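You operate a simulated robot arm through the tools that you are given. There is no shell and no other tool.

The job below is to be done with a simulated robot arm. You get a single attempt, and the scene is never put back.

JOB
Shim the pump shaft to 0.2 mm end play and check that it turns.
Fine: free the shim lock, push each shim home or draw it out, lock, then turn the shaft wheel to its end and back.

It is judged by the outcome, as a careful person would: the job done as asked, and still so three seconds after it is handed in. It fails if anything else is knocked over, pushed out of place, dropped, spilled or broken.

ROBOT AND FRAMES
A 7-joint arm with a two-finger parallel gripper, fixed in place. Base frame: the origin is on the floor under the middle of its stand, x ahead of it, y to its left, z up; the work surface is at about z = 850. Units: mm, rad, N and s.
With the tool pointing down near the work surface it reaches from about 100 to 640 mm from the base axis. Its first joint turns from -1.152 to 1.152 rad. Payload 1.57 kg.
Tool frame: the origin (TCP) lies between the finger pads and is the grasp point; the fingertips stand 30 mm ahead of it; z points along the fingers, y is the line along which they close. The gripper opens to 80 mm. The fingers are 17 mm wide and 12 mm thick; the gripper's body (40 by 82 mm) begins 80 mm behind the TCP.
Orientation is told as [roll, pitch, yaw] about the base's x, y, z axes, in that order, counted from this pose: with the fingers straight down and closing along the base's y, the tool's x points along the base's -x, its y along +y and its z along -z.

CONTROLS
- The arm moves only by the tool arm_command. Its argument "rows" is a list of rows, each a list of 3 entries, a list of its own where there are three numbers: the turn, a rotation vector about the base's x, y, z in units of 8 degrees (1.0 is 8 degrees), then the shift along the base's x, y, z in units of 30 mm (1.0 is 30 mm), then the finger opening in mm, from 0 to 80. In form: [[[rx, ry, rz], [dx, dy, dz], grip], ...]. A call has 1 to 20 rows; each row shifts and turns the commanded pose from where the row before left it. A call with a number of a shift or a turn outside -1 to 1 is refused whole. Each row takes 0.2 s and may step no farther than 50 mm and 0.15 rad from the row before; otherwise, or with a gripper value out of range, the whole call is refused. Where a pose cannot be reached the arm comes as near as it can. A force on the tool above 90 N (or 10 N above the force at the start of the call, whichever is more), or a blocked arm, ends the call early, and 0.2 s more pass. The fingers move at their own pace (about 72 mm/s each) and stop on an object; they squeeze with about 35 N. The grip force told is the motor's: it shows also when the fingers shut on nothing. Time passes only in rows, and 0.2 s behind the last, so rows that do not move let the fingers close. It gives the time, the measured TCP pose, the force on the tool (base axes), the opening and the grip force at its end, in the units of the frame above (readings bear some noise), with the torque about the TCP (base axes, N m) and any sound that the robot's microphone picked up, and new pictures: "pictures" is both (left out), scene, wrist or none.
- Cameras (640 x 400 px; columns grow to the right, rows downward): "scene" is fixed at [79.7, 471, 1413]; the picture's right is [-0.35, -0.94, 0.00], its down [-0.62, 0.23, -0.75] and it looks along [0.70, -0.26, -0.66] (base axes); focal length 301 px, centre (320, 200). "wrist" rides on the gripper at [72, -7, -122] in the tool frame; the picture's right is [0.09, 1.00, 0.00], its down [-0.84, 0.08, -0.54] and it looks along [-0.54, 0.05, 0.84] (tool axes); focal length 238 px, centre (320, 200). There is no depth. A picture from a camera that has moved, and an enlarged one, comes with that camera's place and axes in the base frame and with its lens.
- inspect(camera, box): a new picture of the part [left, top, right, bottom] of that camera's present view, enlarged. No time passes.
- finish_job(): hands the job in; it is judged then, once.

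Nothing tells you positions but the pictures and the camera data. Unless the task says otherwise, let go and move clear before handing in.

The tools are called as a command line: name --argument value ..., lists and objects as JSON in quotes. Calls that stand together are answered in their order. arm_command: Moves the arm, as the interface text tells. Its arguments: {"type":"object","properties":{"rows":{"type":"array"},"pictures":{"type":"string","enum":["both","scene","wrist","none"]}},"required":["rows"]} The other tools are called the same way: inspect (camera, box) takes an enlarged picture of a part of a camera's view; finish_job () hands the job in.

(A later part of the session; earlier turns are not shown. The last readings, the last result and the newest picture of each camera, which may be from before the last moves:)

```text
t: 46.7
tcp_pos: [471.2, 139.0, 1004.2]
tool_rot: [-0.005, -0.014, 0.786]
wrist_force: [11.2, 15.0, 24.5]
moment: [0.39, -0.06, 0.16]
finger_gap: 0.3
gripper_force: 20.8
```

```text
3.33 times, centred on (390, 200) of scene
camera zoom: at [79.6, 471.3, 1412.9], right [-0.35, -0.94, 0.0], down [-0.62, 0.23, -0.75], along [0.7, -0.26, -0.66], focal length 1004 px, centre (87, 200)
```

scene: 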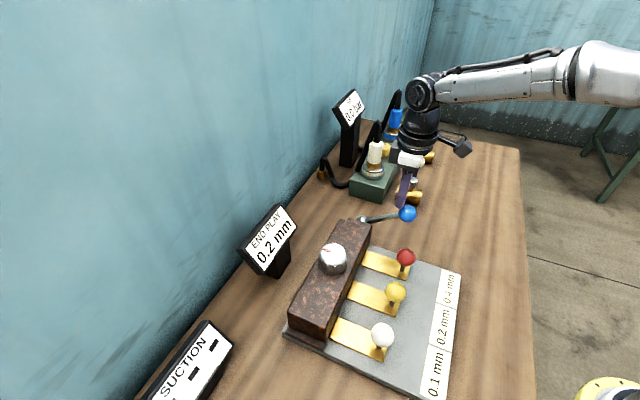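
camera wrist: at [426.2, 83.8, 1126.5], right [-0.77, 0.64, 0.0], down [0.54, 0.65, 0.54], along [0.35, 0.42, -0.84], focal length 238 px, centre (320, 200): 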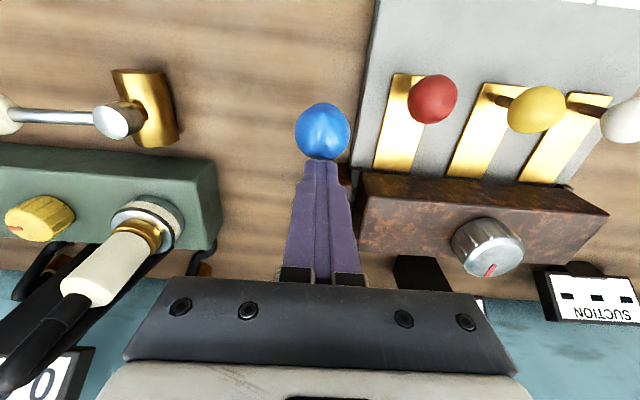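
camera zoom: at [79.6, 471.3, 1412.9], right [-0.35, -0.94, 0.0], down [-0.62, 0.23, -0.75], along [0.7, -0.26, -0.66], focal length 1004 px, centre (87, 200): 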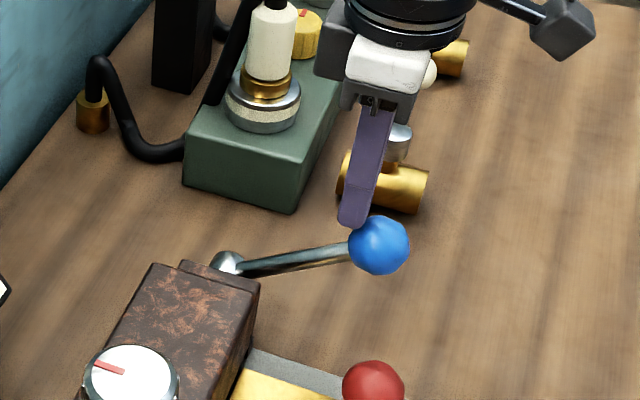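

The lever is firmly on its lock stop. Now I'll rise and move over the shaft wheel on top of the block (≈ (409, 322), top about z 945).

arm_command --rows '[[[0, 0, 0], [0.1, 0.1, 0.7], 0], [[0, 0, 0], [0, 0, 0.9], 0], [[0, 0, 0], [-0.33, 0.85, 0.2], 30], [[0, 0, 0], [-0.33, 0.85, 0], 60], [[0, 0, 0], [-0.33, 0.85, 0], 80], [[0, 0, 0], [-0.33, 0.85, 0], 80], [[0, 0, 0], [-0.33, 0.85, 0], 80], [[0, 0, 0], [-0.33, 0.85, 0], 80], [[0, 0, 0], [-0.2, 0.85, 0], 80], [[0, 0, 0], [0, 0, 0], 80]]'

inspect --camera "wrist" --box '[220, 60, 440, 280]'

inspect --camera "scene" --box '[280, 190, 480, 370]'

```text
t: 48.9
tcp_pos: [406.8, 320.5, 1054.4]
tool_rot: [0.001, 0.003, 0.786]
wrist_force: [0.2, -0.4, 0.3]
moment: [0.01, 0.03, -0.01]
finger_gap: 80.0
gripper_force: 0.2
camera wrist: at [361.0, 264.5, 1176.3], right [-0.77, 0.64, 0.0], down [0.54, 0.65, 0.54], along [0.35, 0.42, -0.84], focal length 238 px, centre (320, 200)
```

scene: 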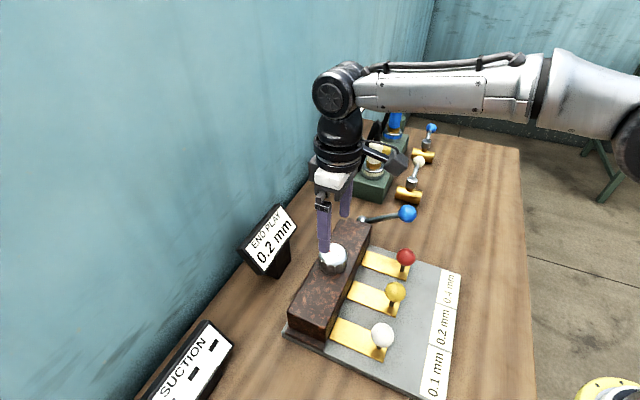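
wrist: 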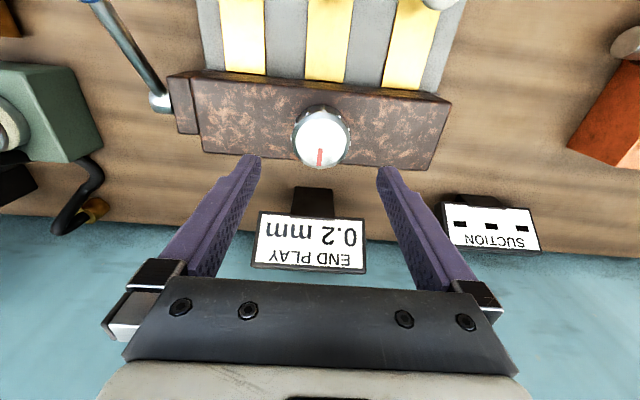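

```text
1.82 times, centred on (330, 170) of wrist
camera zoom: at [361.0, 264.5, 1176.3], right [-0.77, 0.64, 0.0], down [0.54, 0.65, 0.54], along [0.35, 0.42, -0.84], focal length 433 px, centre (302, 254)
```

zoom: 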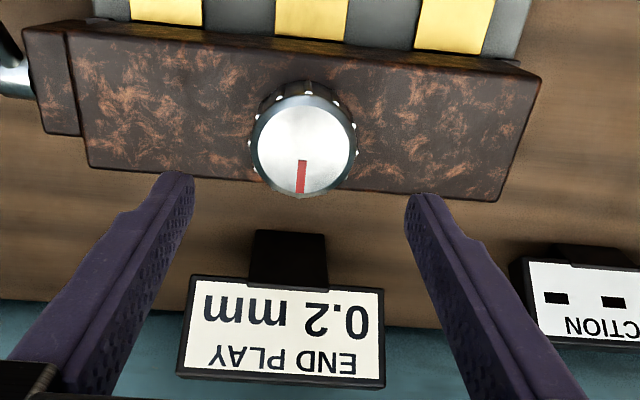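

```text
2.22 times, centred on (380, 280) of scene
camera zoom: at [79.6, 471.0, 1413.0], right [-0.35, -0.94, 0.0], down [-0.62, 0.23, -0.75], along [0.7, -0.26, -0.66], focal length 669 px, centre (187, 22)
```

zoom: 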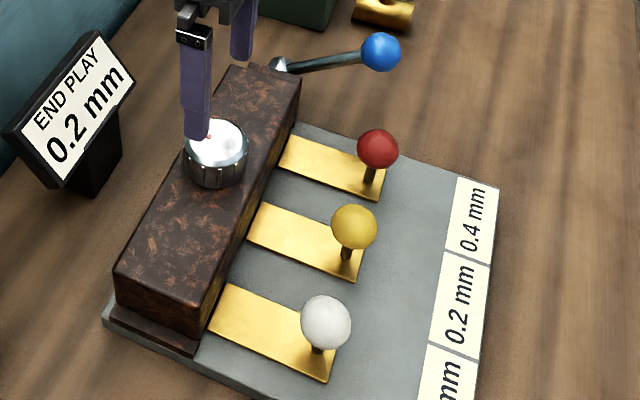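

arm_command --rows '[[[0, 0, 0], [0.04, 0.08, -0.8], 80], [[0, 0, 0], [0, 0, -0.8], 80], [[0, 0, 0], [0, 0, 0], 80]]'

inspect --camera "wrist" --box '[220, 80, 440, 300]'

inspect --camera "scene" --box '[270, 170, 400, 300]'

```text
t: 49.7
tcp_pos: [407.2, 322.7, 1006.8]
tool_rot: [-0.001, 0.001, 0.784]
wrist_force: [0.2, -0.5, 0.3]
moment: [0.05, 0.0, 0.0]
finger_gap: 80.0
gripper_force: 0.2
camera wrist: at [362.2, 266.7, 1128.2], right [-0.77, 0.64, 0.0], down [0.54, 0.65, 0.54], along [0.35, 0.42, -0.84], focal length 238 px, centre (320, 200)
```

scene: 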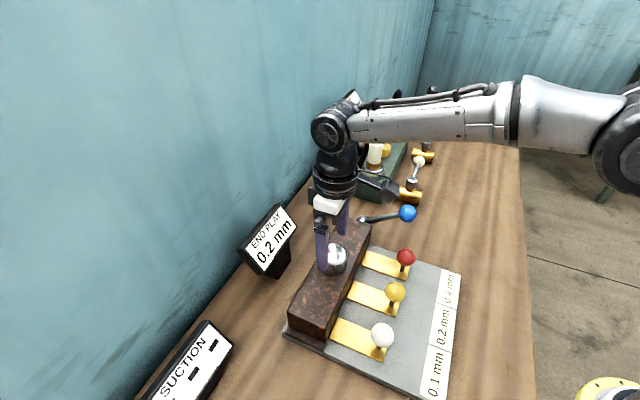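
wrist: 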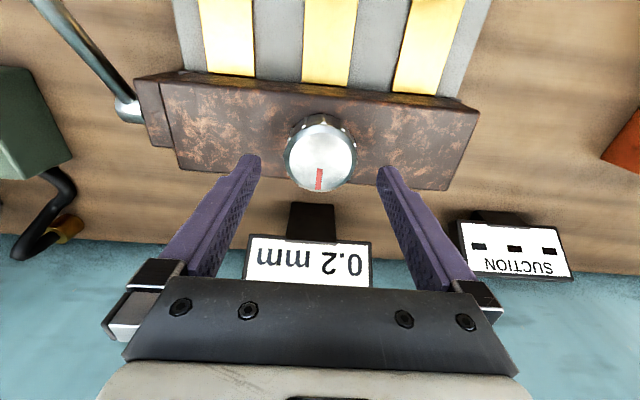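

```text
1.82 times, centred on (330, 190) of wrist
camera zoom: at [362.2, 266.7, 1128.2], right [-0.77, 0.64, 0.0], down [0.54, 0.65, 0.54], along [0.35, 0.42, -0.84], focal length 433 px, centre (302, 218)
```

zoom: 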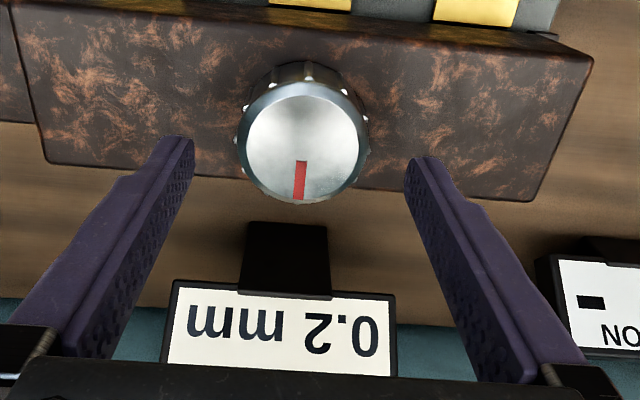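

```text
3.08 times, centred on (335, 235) of scene
camera zoom: at [79.7, 471.0, 1413.0], right [-0.35, -0.94, 0.0], down [-0.62, 0.23, -0.75], along [0.7, -0.26, -0.66], focal length 926 px, centre (274, 92)
```

zoom: 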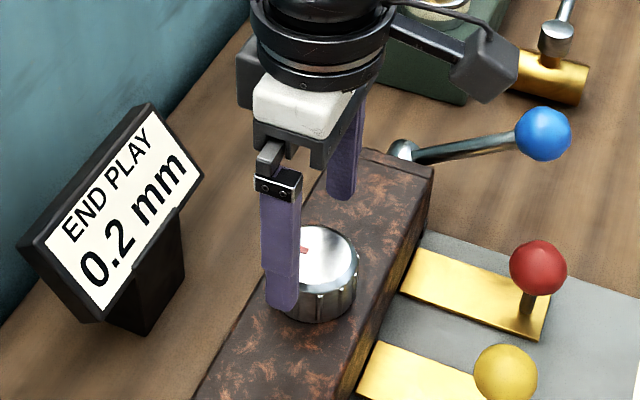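

The wheel is centred between the fingers. I'll lower so the pads straddle its rim, then grip.

arm_command --rows '[[[0, 0, 0], [0, 0, -0.6], 80], [[0, 0, 0], [0, 0, -0.6], 80], [[0, 0, 0], [0, 0, 0], 80]]'

inspect --camera "wrist" --box '[220, 80, 440, 300]'

inspect --camera "scene" --box '[270, 170, 400, 300]'

```text
t: 50.5
tcp_pos: [408.8, 320.2, 969.8]
tool_rot: [0.0, -0.002, 0.784]
wrist_force: [-0.1, -0.2, 0.2]
moment: [-0.02, 0.0, 0.0]
finger_gap: 79.9
gripper_force: 0.1
camera wrist: at [361.9, 265.2, 1091.2], right [-0.77, 0.64, 0.0], down [0.54, 0.65, 0.54], along [0.35, 0.42, -0.84], focal length 238 px, centre (320, 200)
```

scene: 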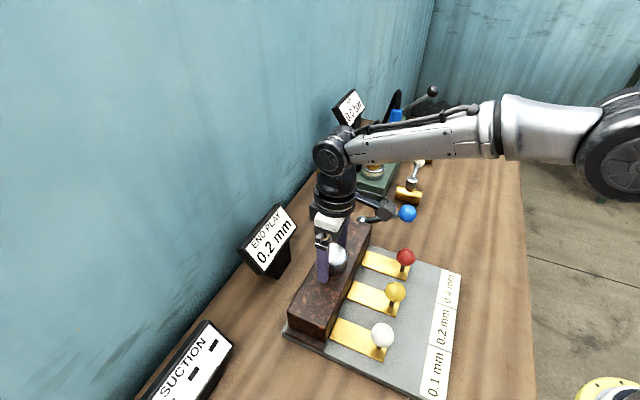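
wrist: 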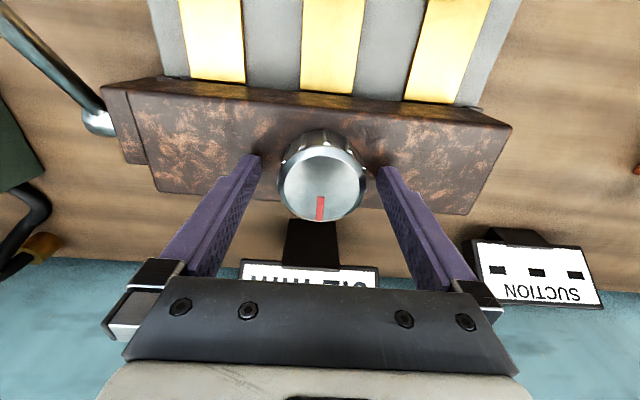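

```text
1.82 times, centred on (330, 190) of wrist
camera zoom: at [361.9, 265.2, 1091.2], right [-0.77, 0.64, 0.0], down [0.54, 0.65, 0.54], along [0.35, 0.42, -0.84], focal length 433 px, centre (302, 218)
```

zoom: 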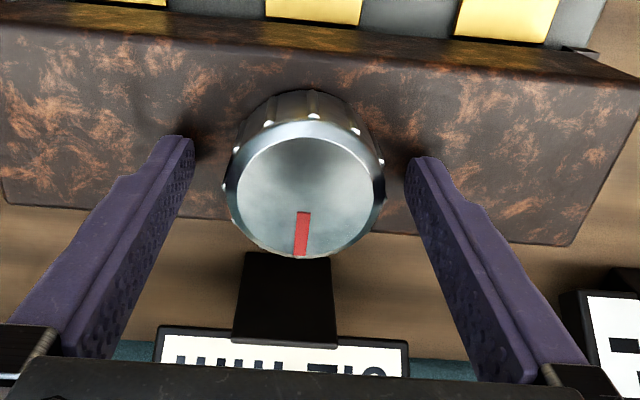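

```text
3.08 times, centred on (335, 235) of scene
camera zoom: at [79.7, 471.0, 1413.0], right [-0.35, -0.94, 0.0], down [-0.62, 0.23, -0.75], along [0.7, -0.26, -0.66], focal length 926 px, centre (274, 92)
```

zoom: 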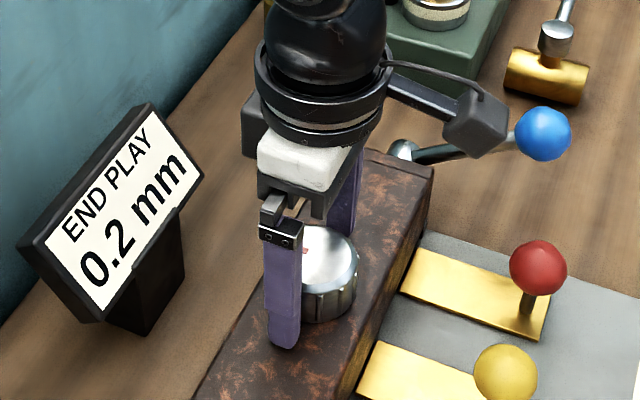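

arm_command --rows '[[[0, 0, 0], [0.07, 0.07, -0.05], 70], [[0, 0, 0], [0, 0, 0], 55], [[0, 0, 0], [0, 0, 0], 40], [[0, 0, 0], [0, 0, 0], 40]]'

inspect --camera "wrist" --box '[220, 80, 440, 300]'

```text
t: 51.5
tcp_pos: [409.2, 323.0, 968.3]
tool_rot: [0.002, 0.003, 0.785]
wrist_force: [-10.0, 9.9, -3.0]
moment: [-0.28, -0.17, -0.03]
finger_gap: 55.8
gripper_force: 44.5
camera wrist: at [363.3, 267.8, 1089.4], right [-0.77, 0.64, 0.0], down [0.54, 0.65, 0.54], along [0.34, 0.42, -0.84], focal length 238 px, centre (320, 200)
```

scene: 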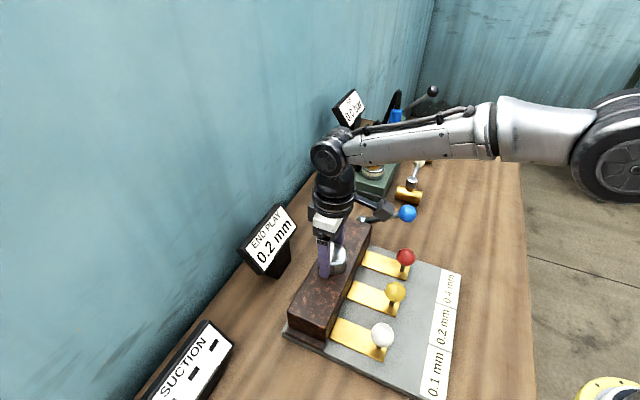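
wrist: 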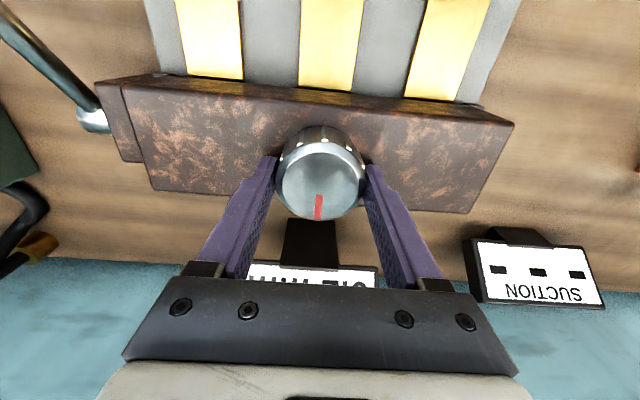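

```text
1.82 times, centred on (330, 190) of wrist
camera zoom: at [363.3, 267.8, 1089.4], right [-0.77, 0.64, 0.0], down [0.54, 0.65, 0.54], along [0.34, 0.42, -0.84], focal length 433 px, centre (302, 218)
```

zoom: 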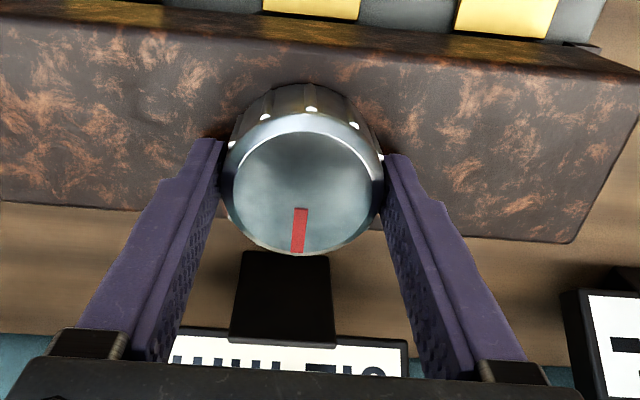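

Gripped on the wheel (55.8 mm). I'll test a small turn one way and read the moment about z.

arm_command --rows '[[[0, 0, 0.4], [-0.03, 0.03, 0], 40], [[0, 0, 0.4], [0, 0, 0], 40], [[0, 0, 0], [0, 0, 0], 40]]' --pictures "wrist"

inspect --camera "wrist" --box '[220, 80, 440, 300]'

```text
t: 52.3
tcp_pos: [408.1, 324.4, 968.5]
tool_rot: [-0.001, 0.001, 0.897]
wrist_force: [-5.4, 9.5, -8.6]
moment: [-0.3, -0.55, -0.69]
finger_gap: 55.1
gripper_force: 45.5
camera wrist: at [369.9, 264.1, 1089.7], right [-0.84, 0.55, 0.0], down [0.46, 0.7, 0.54], along [0.3, 0.45, -0.84], focal length 238 px, centre (320, 200)
```

wrist: 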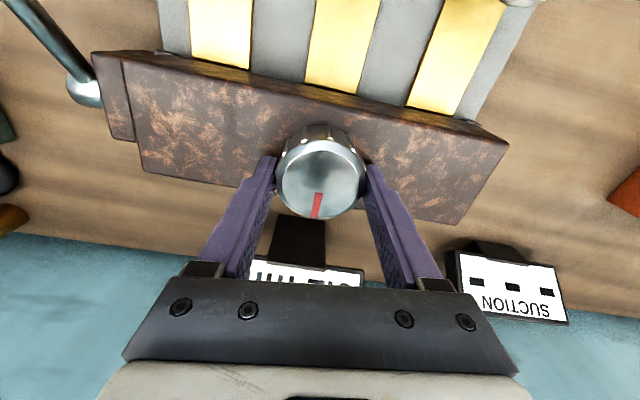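

```text
1.82 times, centred on (330, 190) of wrist
camera zoom: at [369.9, 264.1, 1089.7], right [-0.84, 0.55, 0.0], down [0.46, 0.7, 0.54], along [0.3, 0.45, -0.84], focal length 433 px, centre (302, 218)
```

zoom: 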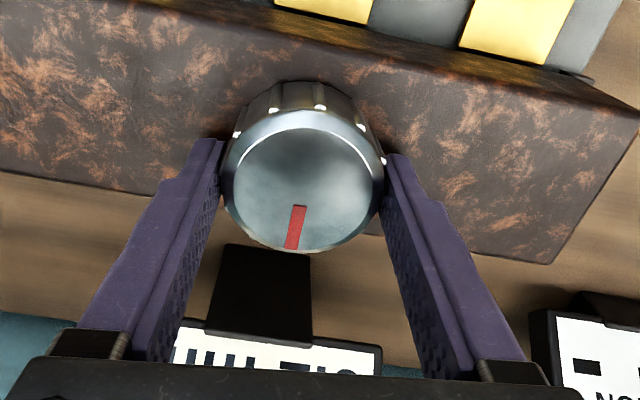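

The wheel did not turn that way (fingers slipped round it, moment −0.7). I'll turn back and try the other direction.

arm_command --rows '[[[0, 0, -0.5], [0, 0, 0], 40], [[0, 0, -0.5], [0, 0, 0], 40], [[0, 0, -0.5], [0, 0, 0], 40], [[0, 0, -0.5], [0, 0, 0], 40], [[0, 0, 0], [0, 0, 0], 40]]' --pictures "wrist"

inspect --camera "wrist" --box '[220, 80, 440, 300]'

inspect --camera "scene" --box '[270, 170, 400, 300]'

```text
t: 53.5
tcp_pos: [410.9, 324.4, 968.4]
tool_rot: [-0.002, 0.003, 0.616]
wrist_force: [13.7, 4.6, -22.5]
moment: [0.94, 0.43, 0.02]
finger_gap: 55.2
gripper_force: 45.2
camera wrist: at [355.3, 276.7, 1089.7], right [-0.65, 0.76, 0.0], down [0.64, 0.55, 0.54], along [0.41, 0.35, -0.84], focal length 238 px, centre (320, 200)
```

wrist: 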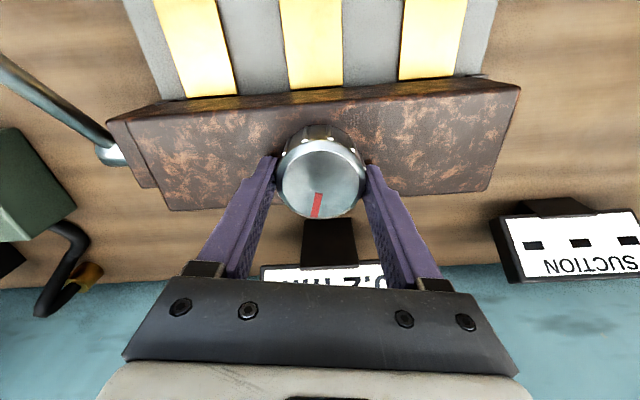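

```text
1.82 times, centred on (330, 190) of wrist
camera zoom: at [355.3, 276.7, 1089.7], right [-0.65, 0.76, 0.0], down [0.64, 0.55, 0.54], along [0.41, 0.35, -0.84], focal length 433 px, centre (302, 218)
```

zoom: 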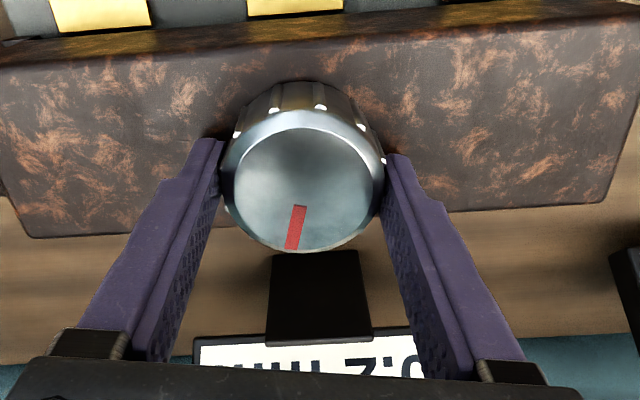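

```text
3.08 times, centred on (335, 235) of scene
camera zoom: at [80.4, 471.3, 1412.9], right [-0.35, -0.94, 0.0], down [-0.62, 0.23, -0.75], along [0.7, -0.26, -0.66], focal length 926 px, centre (274, 92)
```

zoom: 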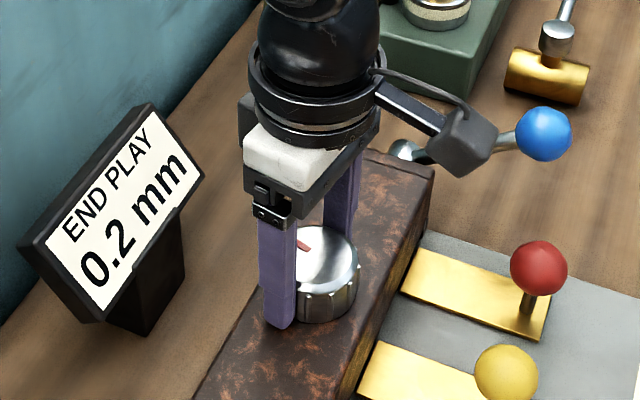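

The wheel turns freely clockwise (negative yaw), so its present place was one end. I'll keep turning that way in steps to its other end.

arm_command --rows '[[[0, 0, -0.9], [0.03, 0.01, -0.04], 40], [[0, 0, -0.9], [0, 0, 0], 40], [[0, 0, -0.9], [0, 0, 0], 40], [[0, 0, -0.9], [0, 0, 0], 40], [[0, 0, 0], [0, 0, 0], 40]]'

inspect --camera "wrist" --box '[220, 80, 440, 300]'

```text
t: 54.7
tcp_pos: [409.5, 321.9, 968.0]
tool_rot: [-0.005, 0.004, 0.113]
wrist_force: [1.9, -28.8, -0.5]
moment: [0.2, 1.08, 0.07]
finger_gap: 55.5
gripper_force: 44.8
camera wrist: at [340.2, 307.8, 1090.0], right [-0.2, 0.98, 0.0], down [0.82, 0.17, 0.54], along [0.53, 0.11, -0.84], focal length 238 px, centre (320, 200)
```

scene: 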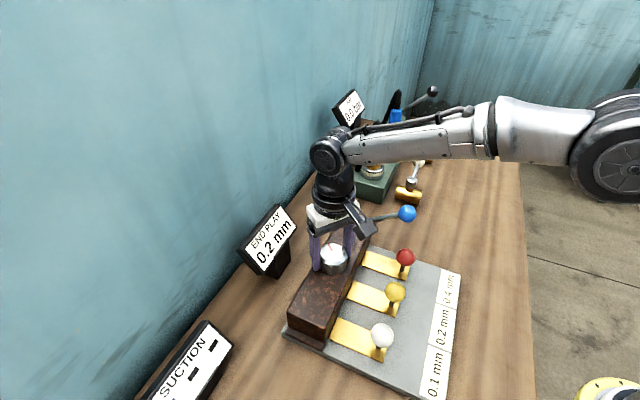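
wrist: 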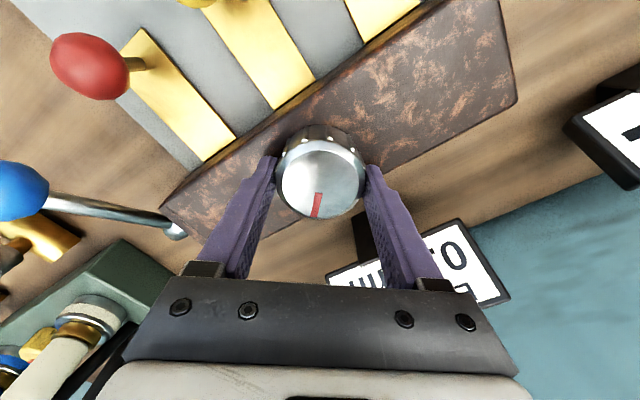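

```text
1.82 times, centred on (330, 190) of wrist
camera zoom: at [340.2, 307.8, 1090.0], right [-0.2, 0.98, 0.0], down [0.82, 0.17, 0.54], along [0.53, 0.11, -0.84], focal length 433 px, centre (302, 218)
```

zoom: 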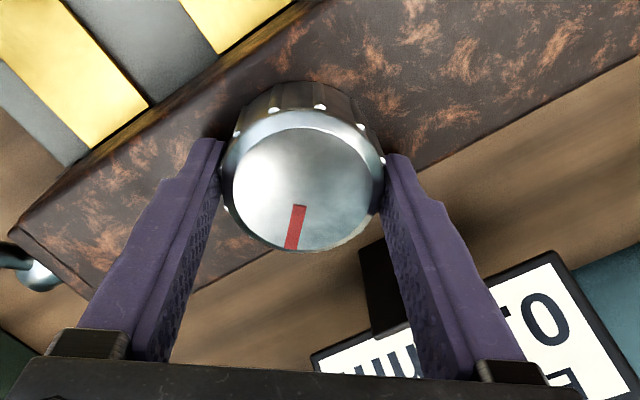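

arm_command --rows '[[[0, 0, -0.9], [0, -0.08, 0], 40], [[0, 0, -0.9], [0, 0, 0], 40], [[0, 0, -0.9], [0, 0, 0], 40], [[0, 0, -0.9], [0, 0, 0], 40], [[0, 0, 0], [0, 0, 0], 40]]'

inspect --camera "wrist" --box '[220, 80, 440, 300]'

```text
t: 55.9
tcp_pos: [410.3, 320.9, 966.9]
tool_rot: [-0.003, 0.001, -0.389]
wrist_force: [-6.1, -28.8, -2.2]
moment: [0.83, -0.32, 0.11]
finger_gap: 55.3
gripper_force: 44.6
camera wrist: at [341.7, 341.7, 1089.9], right [0.29, 0.96, 0.0], down [0.81, -0.24, 0.54], along [0.52, -0.16, -0.84], focal length 238 px, centre (320, 200)
```

scene: 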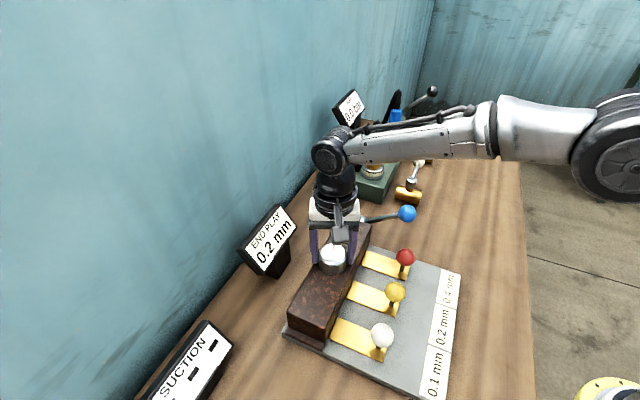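
wrist: 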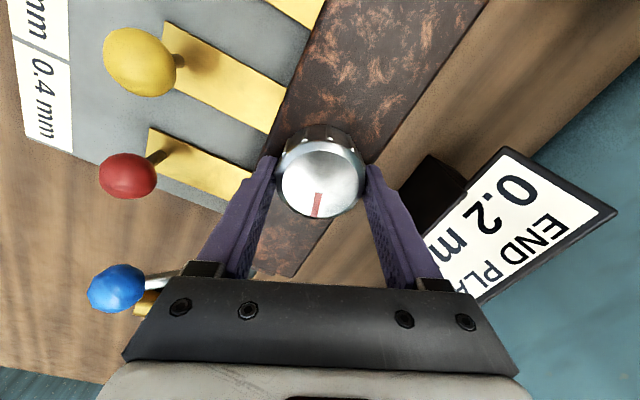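

```text
1.82 times, centred on (330, 190) of wrist
camera zoom: at [341.7, 341.7, 1089.9], right [0.29, 0.96, 0.0], down [0.81, -0.24, 0.54], along [0.52, -0.16, -0.84], focal length 433 px, centre (302, 218)
```

zoom: 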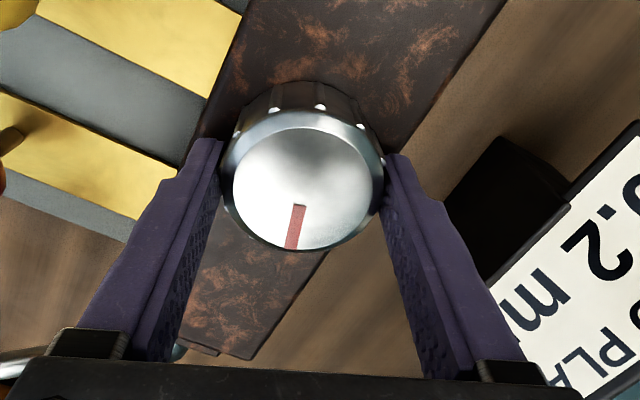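

arm_command --rows '[[[0, 0, -0.9], [-0.02, -0.08, 0], 40], [[0, 0, -0.9], [0, 0, 0], 40], [[0, 0, -0.9], [0, 0, 0], 40], [[0, 0, -0.9], [0, 0, 0], 40], [[0, 0, 0], [0, 0, 0], 40]]'

inspect --camera "wrist" --box '[220, 80, 440, 300]'

```text
t: 57.1
tcp_pos: [408.4, 319.7, 967.7]
tool_rot: [-0.004, 0.0, -0.894]
wrist_force: [-8.2, -20.3, 0.6]
moment: [-0.14, -0.41, 0.04]
finger_gap: 54.9
gripper_force: 45.0
camera wrist: at [358.7, 371.5, 1089.8], right [0.72, 0.7, 0.0], down [0.59, -0.6, 0.54], along [0.38, -0.39, -0.84], focal length 238 px, centre (320, 200)
```

scene: 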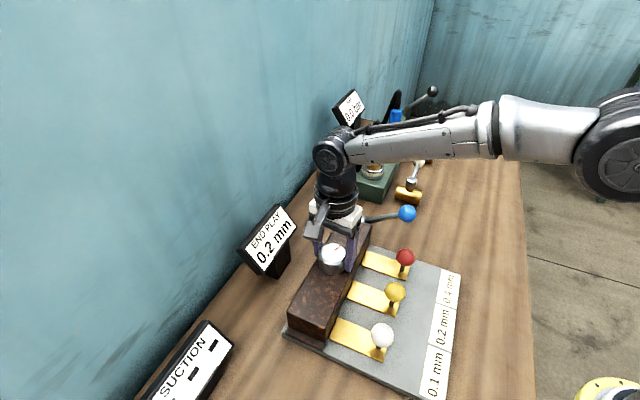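
wrist: 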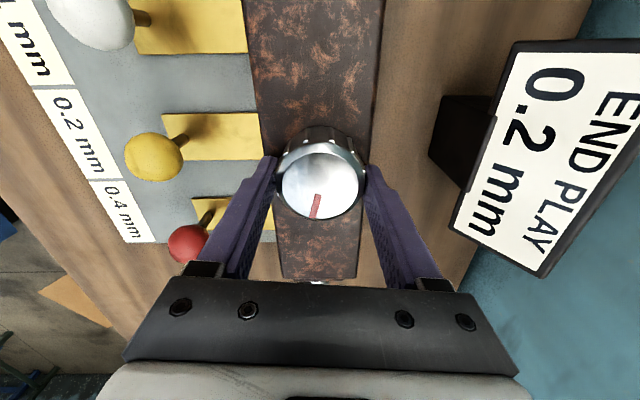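

```text
1.82 times, centred on (330, 190) of wrist
camera zoom: at [358.7, 371.5, 1089.8], right [0.72, 0.7, 0.0], down [0.59, -0.6, 0.54], along [0.38, -0.39, -0.84], focal length 433 px, centre (302, 218)
```

zoom: 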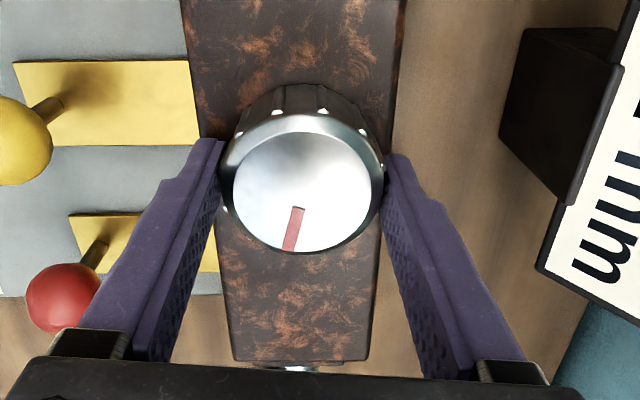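

arm_command --rows '[[[0, 0, -0.9], [-0.02, -0.05, 0], 40], [[0, 0, -0.9], [0, 0, 0], 40], [[0, 0, -0.9], [0, 0, 0], 40], [[0, 0, -0.9], [0, 0, 0], 40], [[0, 0, 0], [0, 0, 0], 40]]'

inspect --camera "wrist" --box '[220, 80, 440, 300]'

```text
t: 58.3
tcp_pos: [408.6, 319.6, 967.8]
tool_rot: [0.0, 0.003, -1.394]
wrist_force: [-17.0, -1.5, 0.6]
moment: [-0.47, -0.23, 0.04]
finger_gap: 54.8
gripper_force: 44.9
camera wrist: at [388.6, 388.4, 1090.0], right [0.96, 0.27, 0.0], down [0.22, -0.81, 0.54], along [0.14, -0.52, -0.84], focal length 238 px, centre (320, 200)
```

scene: 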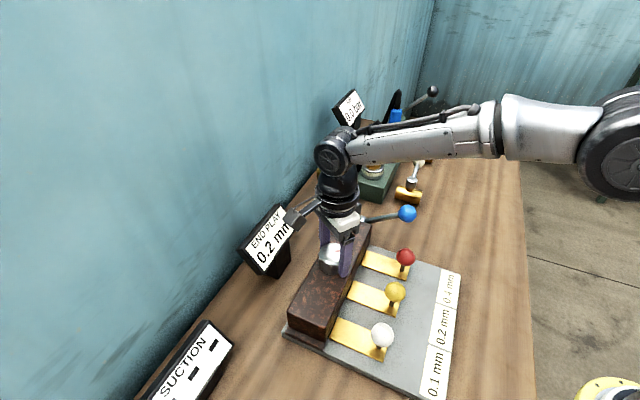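
wrist: 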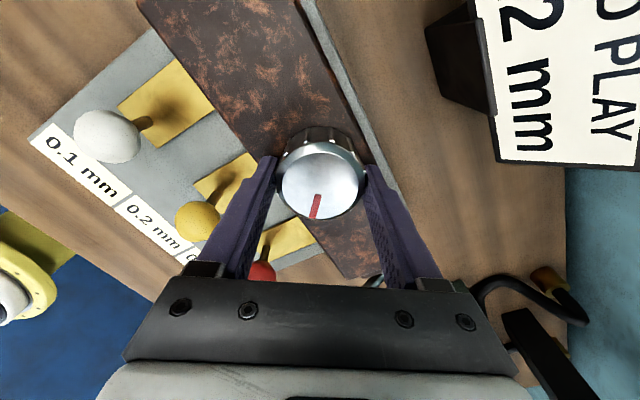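

```text
1.82 times, centred on (330, 190) of wrist
camera zoom: at [388.6, 388.4, 1090.0], right [0.96, 0.27, 0.0], down [0.22, -0.81, 0.54], along [0.14, -0.52, -0.84], focal length 433 px, centre (302, 218)
```

zoom: 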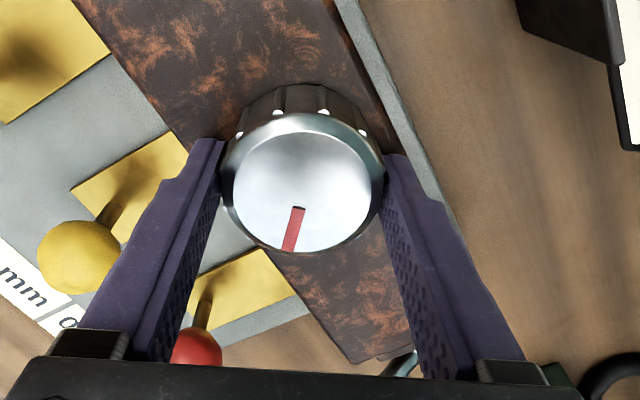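

arm_command --rows '[[[0, 0, -0.9], [-0.05, 0, 0], 40], [[0, 0, -0.9], [0, 0, 0], 40], [[0, 0, -0.9], [0, 0, 0], 40], [[0, 0, -0.9], [0, 0, 0], 40], [[0, 0, 0], [0, 0, 0], 40]]'

inspect --camera "wrist" --box '[220, 80, 440, 300]'

```text
t: 59.5
tcp_pos: [405.8, 318.3, 966.3]
tool_rot: [-0.001, 0.001, -1.898]
wrist_force: [-10.3, 6.8, -5.8]
moment: [1.07, 0.02, 0.02]
finger_gap: 55.0
gripper_force: 45.1
camera wrist: at [423.0, 389.2, 1090.0], right [0.97, -0.23, 0.0], down [-0.2, -0.82, 0.54], along [-0.12, -0.53, -0.84], focal length 238 px, centre (320, 200)
```

scene: 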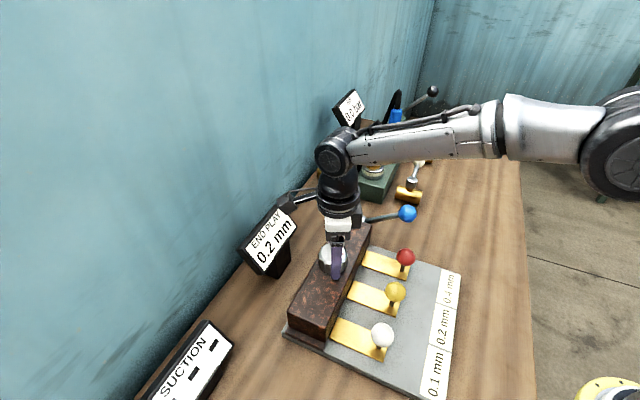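
wrist: 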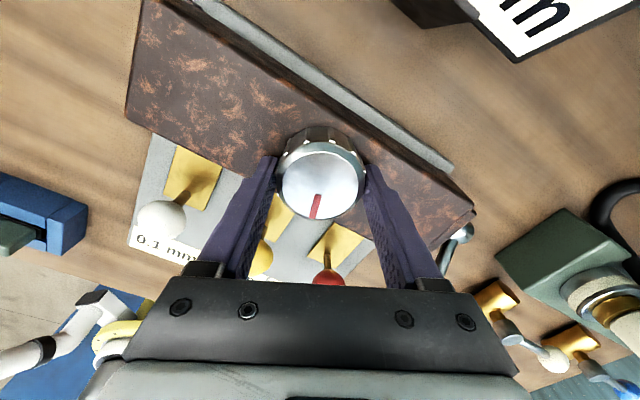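

```text
1.82 times, centred on (330, 190) of wrist
camera zoom: at [423.0, 389.2, 1090.0], right [0.97, -0.23, 0.0], down [-0.2, -0.82, 0.54], along [-0.12, -0.53, -0.84], focal length 433 px, centre (302, 218)
```

zoom: 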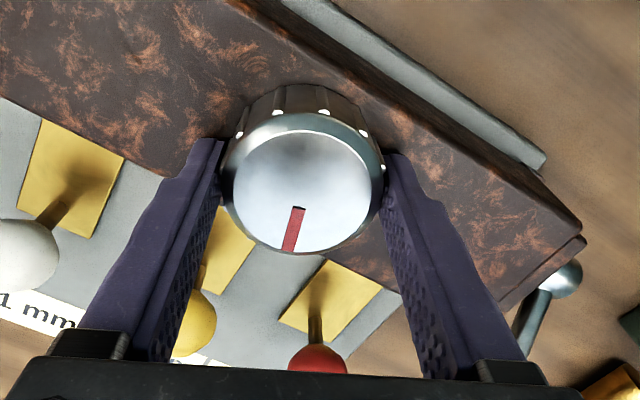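

arm_command --rows '[[[0, 0, -0.9], [-0.03, 0.01, 0], 40], [[0, 0, -0.9], [0, 0, 0], 40], [[0, 0, -0.9], [0, 0, 0], 40], [[0, 0, 0], [0, 0, 0], 40]]'

inspect --camera "wrist" --box '[220, 80, 440, 300]'

```text
t: 60.5
tcp_pos: [405.6, 319.0, 968.7]
tool_rot: [0.002, 0.003, -2.275]
wrist_force: [-8.3, 20.2, -4.6]
moment: [-0.61, -0.29, 0.06]
finger_gap: 55.0
gripper_force: 45.1
camera wrist: at [446.8, 378.4, 1090.1], right [0.82, -0.57, 0.0], down [-0.48, -0.69, 0.54], along [-0.31, -0.44, -0.84], focal length 238 px, centre (320, 200)
```

scene: 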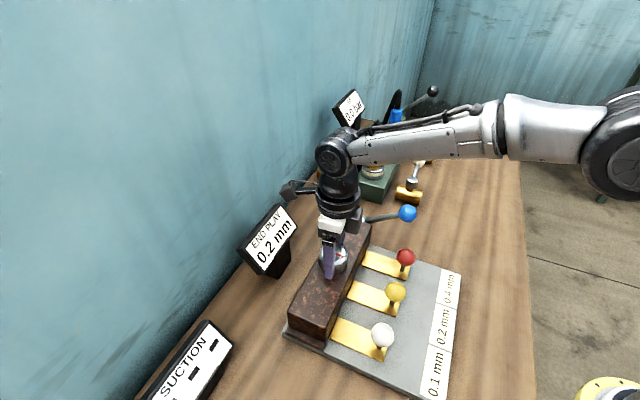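
wrist: 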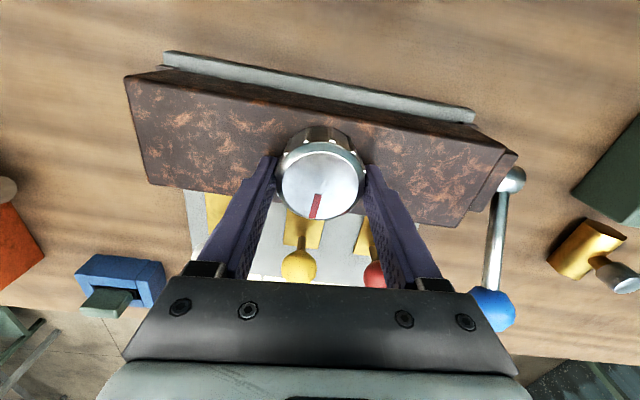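

```text
1.82 times, centred on (330, 190) of wrist
camera zoom: at [446.8, 378.4, 1090.1], right [0.82, -0.57, 0.0], down [-0.48, -0.69, 0.54], along [-0.31, -0.44, -0.84], focal length 433 px, centre (302, 218)
```

zoom: 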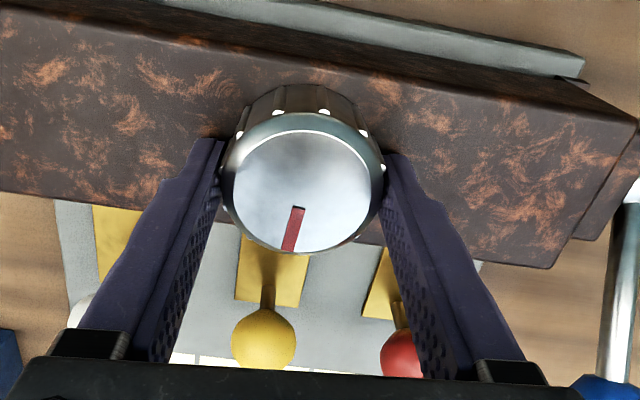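

arm_command --rows '[[[0, 0, -0.9], [-0.02, 0.05, 0], 40], [[0, 0, -0.9], [0, 0, 0], 40], [[0, 0, -0.9], [0, 0, 0], 40], [[0, 0, 0], [0, 0, 0], 40]]'

inspect --camera "wrist" --box '[220, 80, 440, 300]'

```text
t: 61.0
tcp_pos: [407.2, 315.8, 967.1]
tool_rot: [-0.046, 0.019, -2.392]
wrist_force: [-18.3, 22.4, 3.2]
moment: [-0.17, 0.29, 0.08]
finger_gap: 64.7
gripper_force: 13.7
out of reach, approached as far as the arm can: row 1, 2
stopped in row 2: the force on the tool passed its limit at 120 N (the readings are from after the stop); the commanded pose is now the measured one
camera wrist: at [458.0, 363.3, 1090.6], right [0.75, -0.67, -0.04], down [-0.55, -0.65, 0.52], along [-0.38, -0.36, -0.85], focal length 238 px, centre (320, 200)
```

scene: 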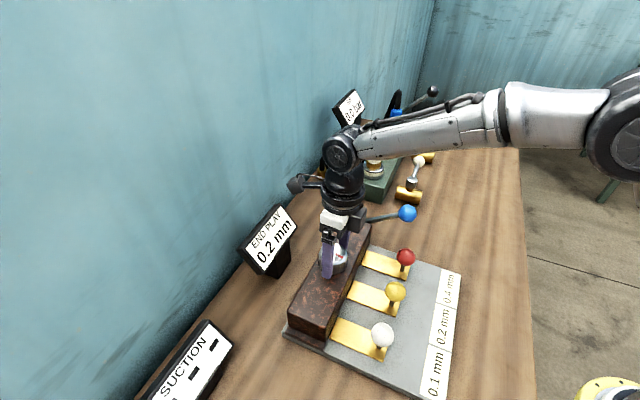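
wrist: 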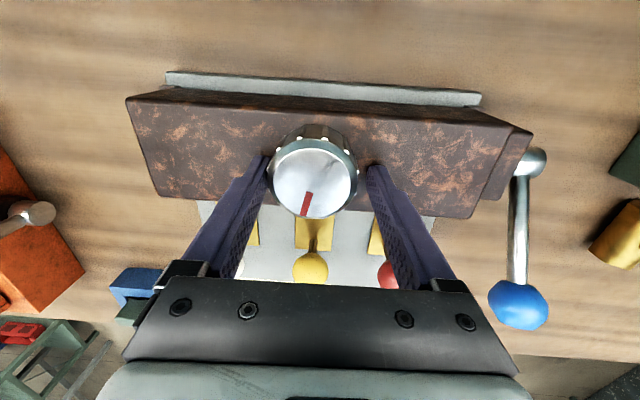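

```text
1.82 times, centred on (330, 190) of wrist
camera zoom: at [458.0, 363.3, 1090.6], right [0.75, -0.67, -0.04], down [-0.55, -0.65, 0.52], along [-0.38, -0.36, -0.85], focal length 433 px, centre (302, 218)
```

zoom: 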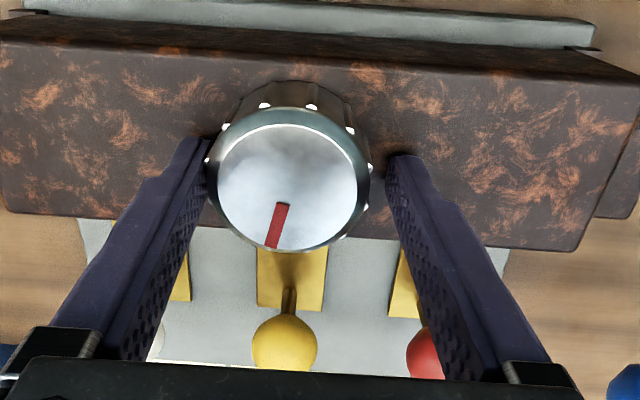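

The wrist reached its own joint limit at about yaw −2.4 (the wheel has turned ~185° and hasn't reached its end). I'll open, straighten and rise clear, then unwind the wrist and regrip.

arm_command --rows '[[[0, 0, 0], [0, 0, 0], 80], [[0, 0, 0], [0, 0, 0], 80], [[0, 0, 0], [0, 0, 0], 80]]'

inspect --camera "wrist" --box '[220, 80, 440, 300]'

```text
t: 61.8
tcp_pos: [412.4, 309.2, 966.9]
tool_rot: [-0.034, 0.02, -2.396]
wrist_force: [1.4, 3.2, 4.7]
moment: [-0.15, -0.2, 0.08]
finger_gap: 79.7
gripper_force: 0.0
camera wrist: at [462.1, 358.3, 1090.4], right [0.74, -0.67, -0.03], down [-0.56, -0.65, 0.52], along [-0.37, -0.37, -0.85], focal length 238 px, centre (320, 200)
```

scene: 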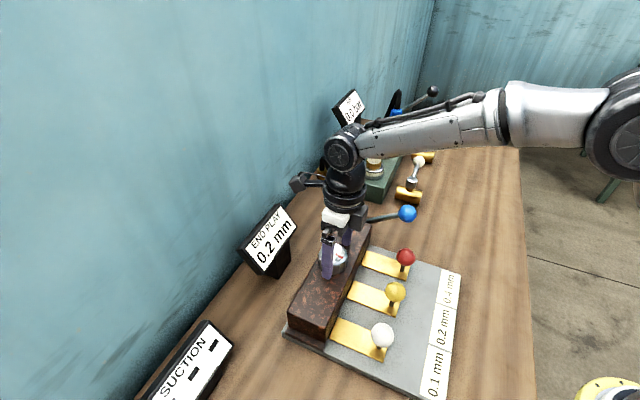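
wrist: 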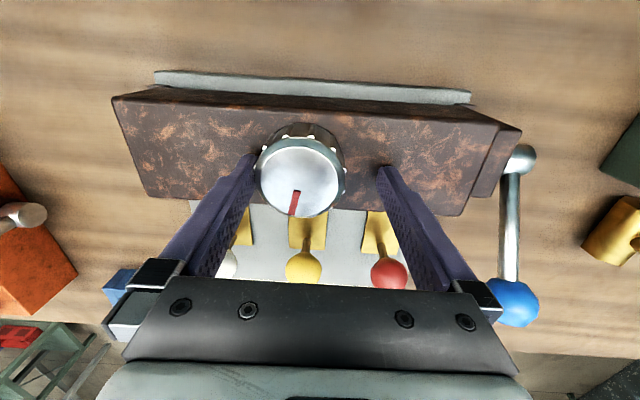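

```text
1.82 times, centred on (330, 190) of wrist
camera zoom: at [462.1, 358.3, 1090.4], right [0.74, -0.67, -0.03], down [-0.56, -0.65, 0.52], along [-0.37, -0.37, -0.85], focal length 433 px, centre (302, 218)
```

zoom: 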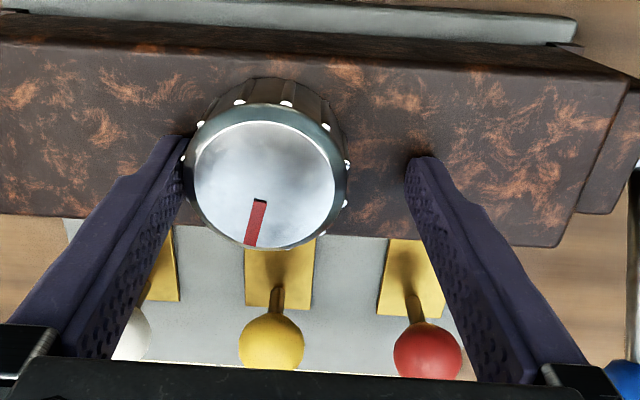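

arm_command --rows '[[[0, 0, 0.2], [-0.1, 0.09, 0.3], 80], [[-0.15, -0.06, 0.4], [-0.1, 0.09, 0.7], 80], [[-0.15, -0.06, 0.5], [0, 0, 0.7], 80], [[0, 0, 0.5], [0, 0, 0.3], 80], [[0, 0, 0], [0, 0, 0], 80]]' --pictures "wrist"

inspect --camera "wrist" --box '[220, 80, 440, 300]'

inspect --camera "scene" --box '[270, 170, 480, 370]'

```text
t: 63.0
tcp_pos: [405.2, 316.3, 1026.3]
tool_rot: [0.003, -0.003, -2.173]
wrist_force: [-0.3, -0.2, 0.4]
moment: [0.01, 0.04, -0.03]
finger_gap: 80.1
gripper_force: 0.0
camera wrist: at [440.7, 378.3, 1148.3], right [0.87, -0.49, 0.0], down [-0.41, -0.73, 0.54], along [-0.26, -0.48, -0.84], focal length 238 px, centre (320, 200)
```

wrist: 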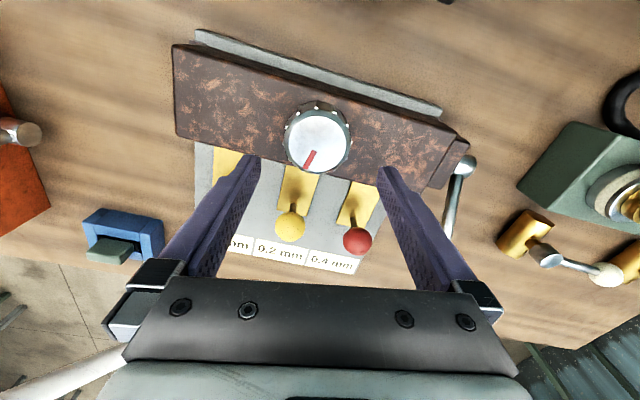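

```text
1.82 times, centred on (330, 190) of wrist
camera zoom: at [440.7, 378.3, 1148.3], right [0.87, -0.49, 0.0], down [-0.41, -0.73, 0.54], along [-0.26, -0.48, -0.84], focal length 433 px, centre (302, 218)
```

zoom: 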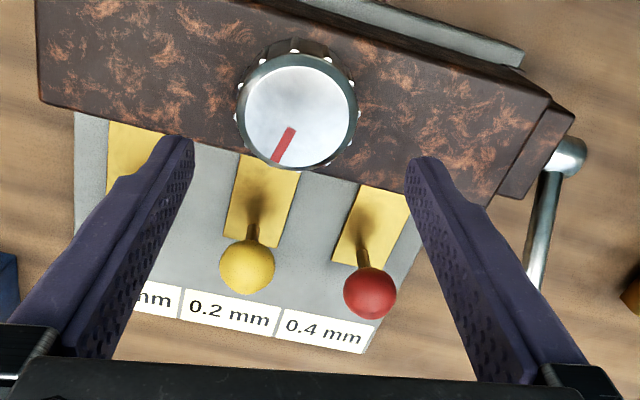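

```text
2.00 times, centred on (375, 270) of scene
camera zoom: at [79.7, 471.0, 1413.0], right [-0.35, -0.94, 0.0], down [-0.62, 0.23, -0.75], along [0.7, -0.26, -0.66], focal length 602 px, centre (210, 60)
```

zoom: 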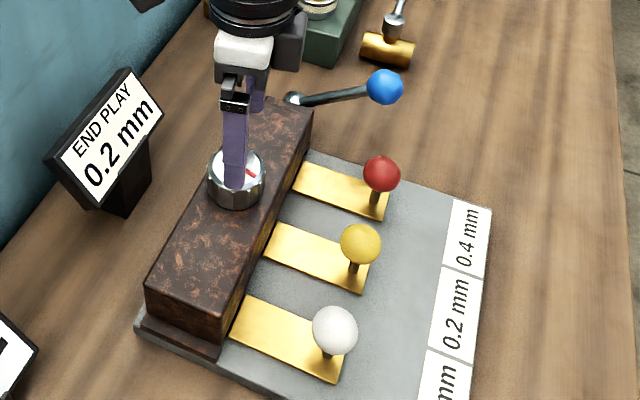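

The wheel's mark has gone about 190° round. I'll unwind the wrist above the wheel to yaw ≈ +0.9 and regrip.

arm_command --rows '[[[0, 0, 1], [0, 0, 0], 80], [[0, 0, 1], [0, 0, 0], 80], [[0, 0, 1], [0, 0, 0], 80], [[0, 0, 1], [0, 0, 0], 80], [[0, 0, 1], [0, 0, 0], 80], [[0, 0, 1], [0, 0, 0], 80], [[0, 0, 1], [0, 0, 0], 80], [[0, 0, 1], [0, 0, 0], 80], [[0, 0, 1], [0, 0, 0], 80], [[0, 0, 1], [0, 0, 0], 80], [[0, 0, 1], [0, 0, 0], 80], [[0, 0, 1], [0, 0, 0], 80], [[0, 0, 1], [0, 0, 0], 80], [[0, 0, 1], [0, 0, 0], 80], [[0, 0, 1], [0, 0, 0], 80], [[0, 0, 1], [0, 0, 0], 80], [[0, 0, 1], [0, 0, 0], 80], [[0, 0, 1], [0, 0, 0], 80], [[0, 0, 1], [0, 0, 0], 80], [[0, 0, 1], [0, 0, 0], 80]]' --pictures "none"

arm_command --rows '[[[0, 0, 0.8], [0, 0, 0], 80], [[0, 0, 0.8], [0, 0, 0], 80], [[0, 0, 0], [0, 0, 0], 80]]'

inspect --camera "wrist" --box '[220, 80, 440, 300]'

```text
t: 67.2
tcp_pos: [405.2, 316.1, 1025.7]
tool_rot: [0.006, -0.003, 0.621]
wrist_force: [0.6, 0.8, -0.7]
moment: [-0.01, 0.0, 0.03]
finger_gap: 80.0
gripper_force: 0.0
```

```text
t: 68.0
tcp_pos: [403.7, 315.0, 1025.5]
tool_rot: [0.003, -0.003, 0.844]
wrist_force: [-0.5, 1.0, -0.2]
moment: [0.04, -0.03, 0.03]
finger_gap: 79.9
gripper_force: 0.1
camera wrist: at [362.4, 256.8, 1147.9], right [-0.81, 0.59, 0.0], down [0.5, 0.68, 0.54], along [0.32, 0.44, -0.84], focal length 238 px, centre (320, 200)
```

scene: 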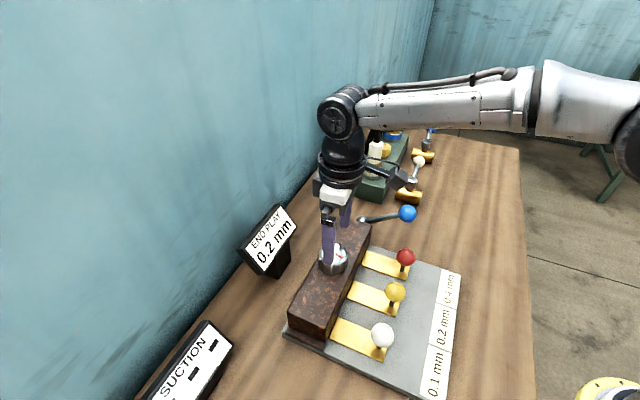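
wrist: 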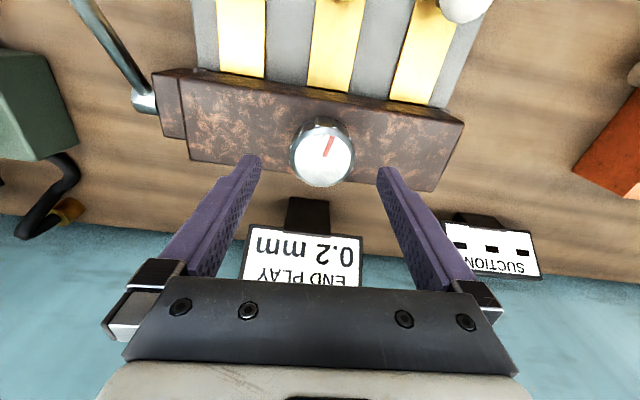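

```text
1.82 times, centred on (330, 190) of wrist
camera zoom: at [362.4, 256.8, 1147.9], right [-0.81, 0.59, 0.0], down [0.5, 0.68, 0.54], along [0.32, 0.44, -0.84], focal length 433 px, centre (302, 218)
```

zoom: 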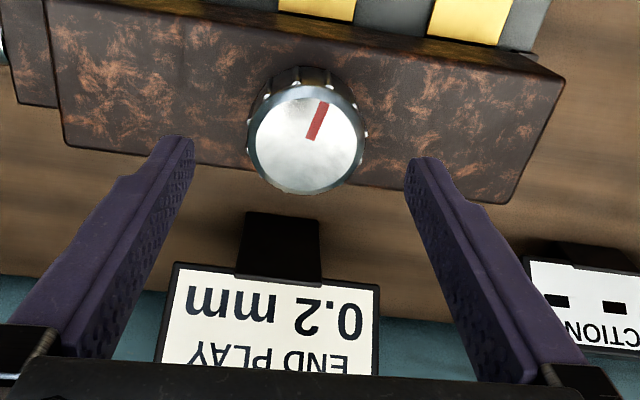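

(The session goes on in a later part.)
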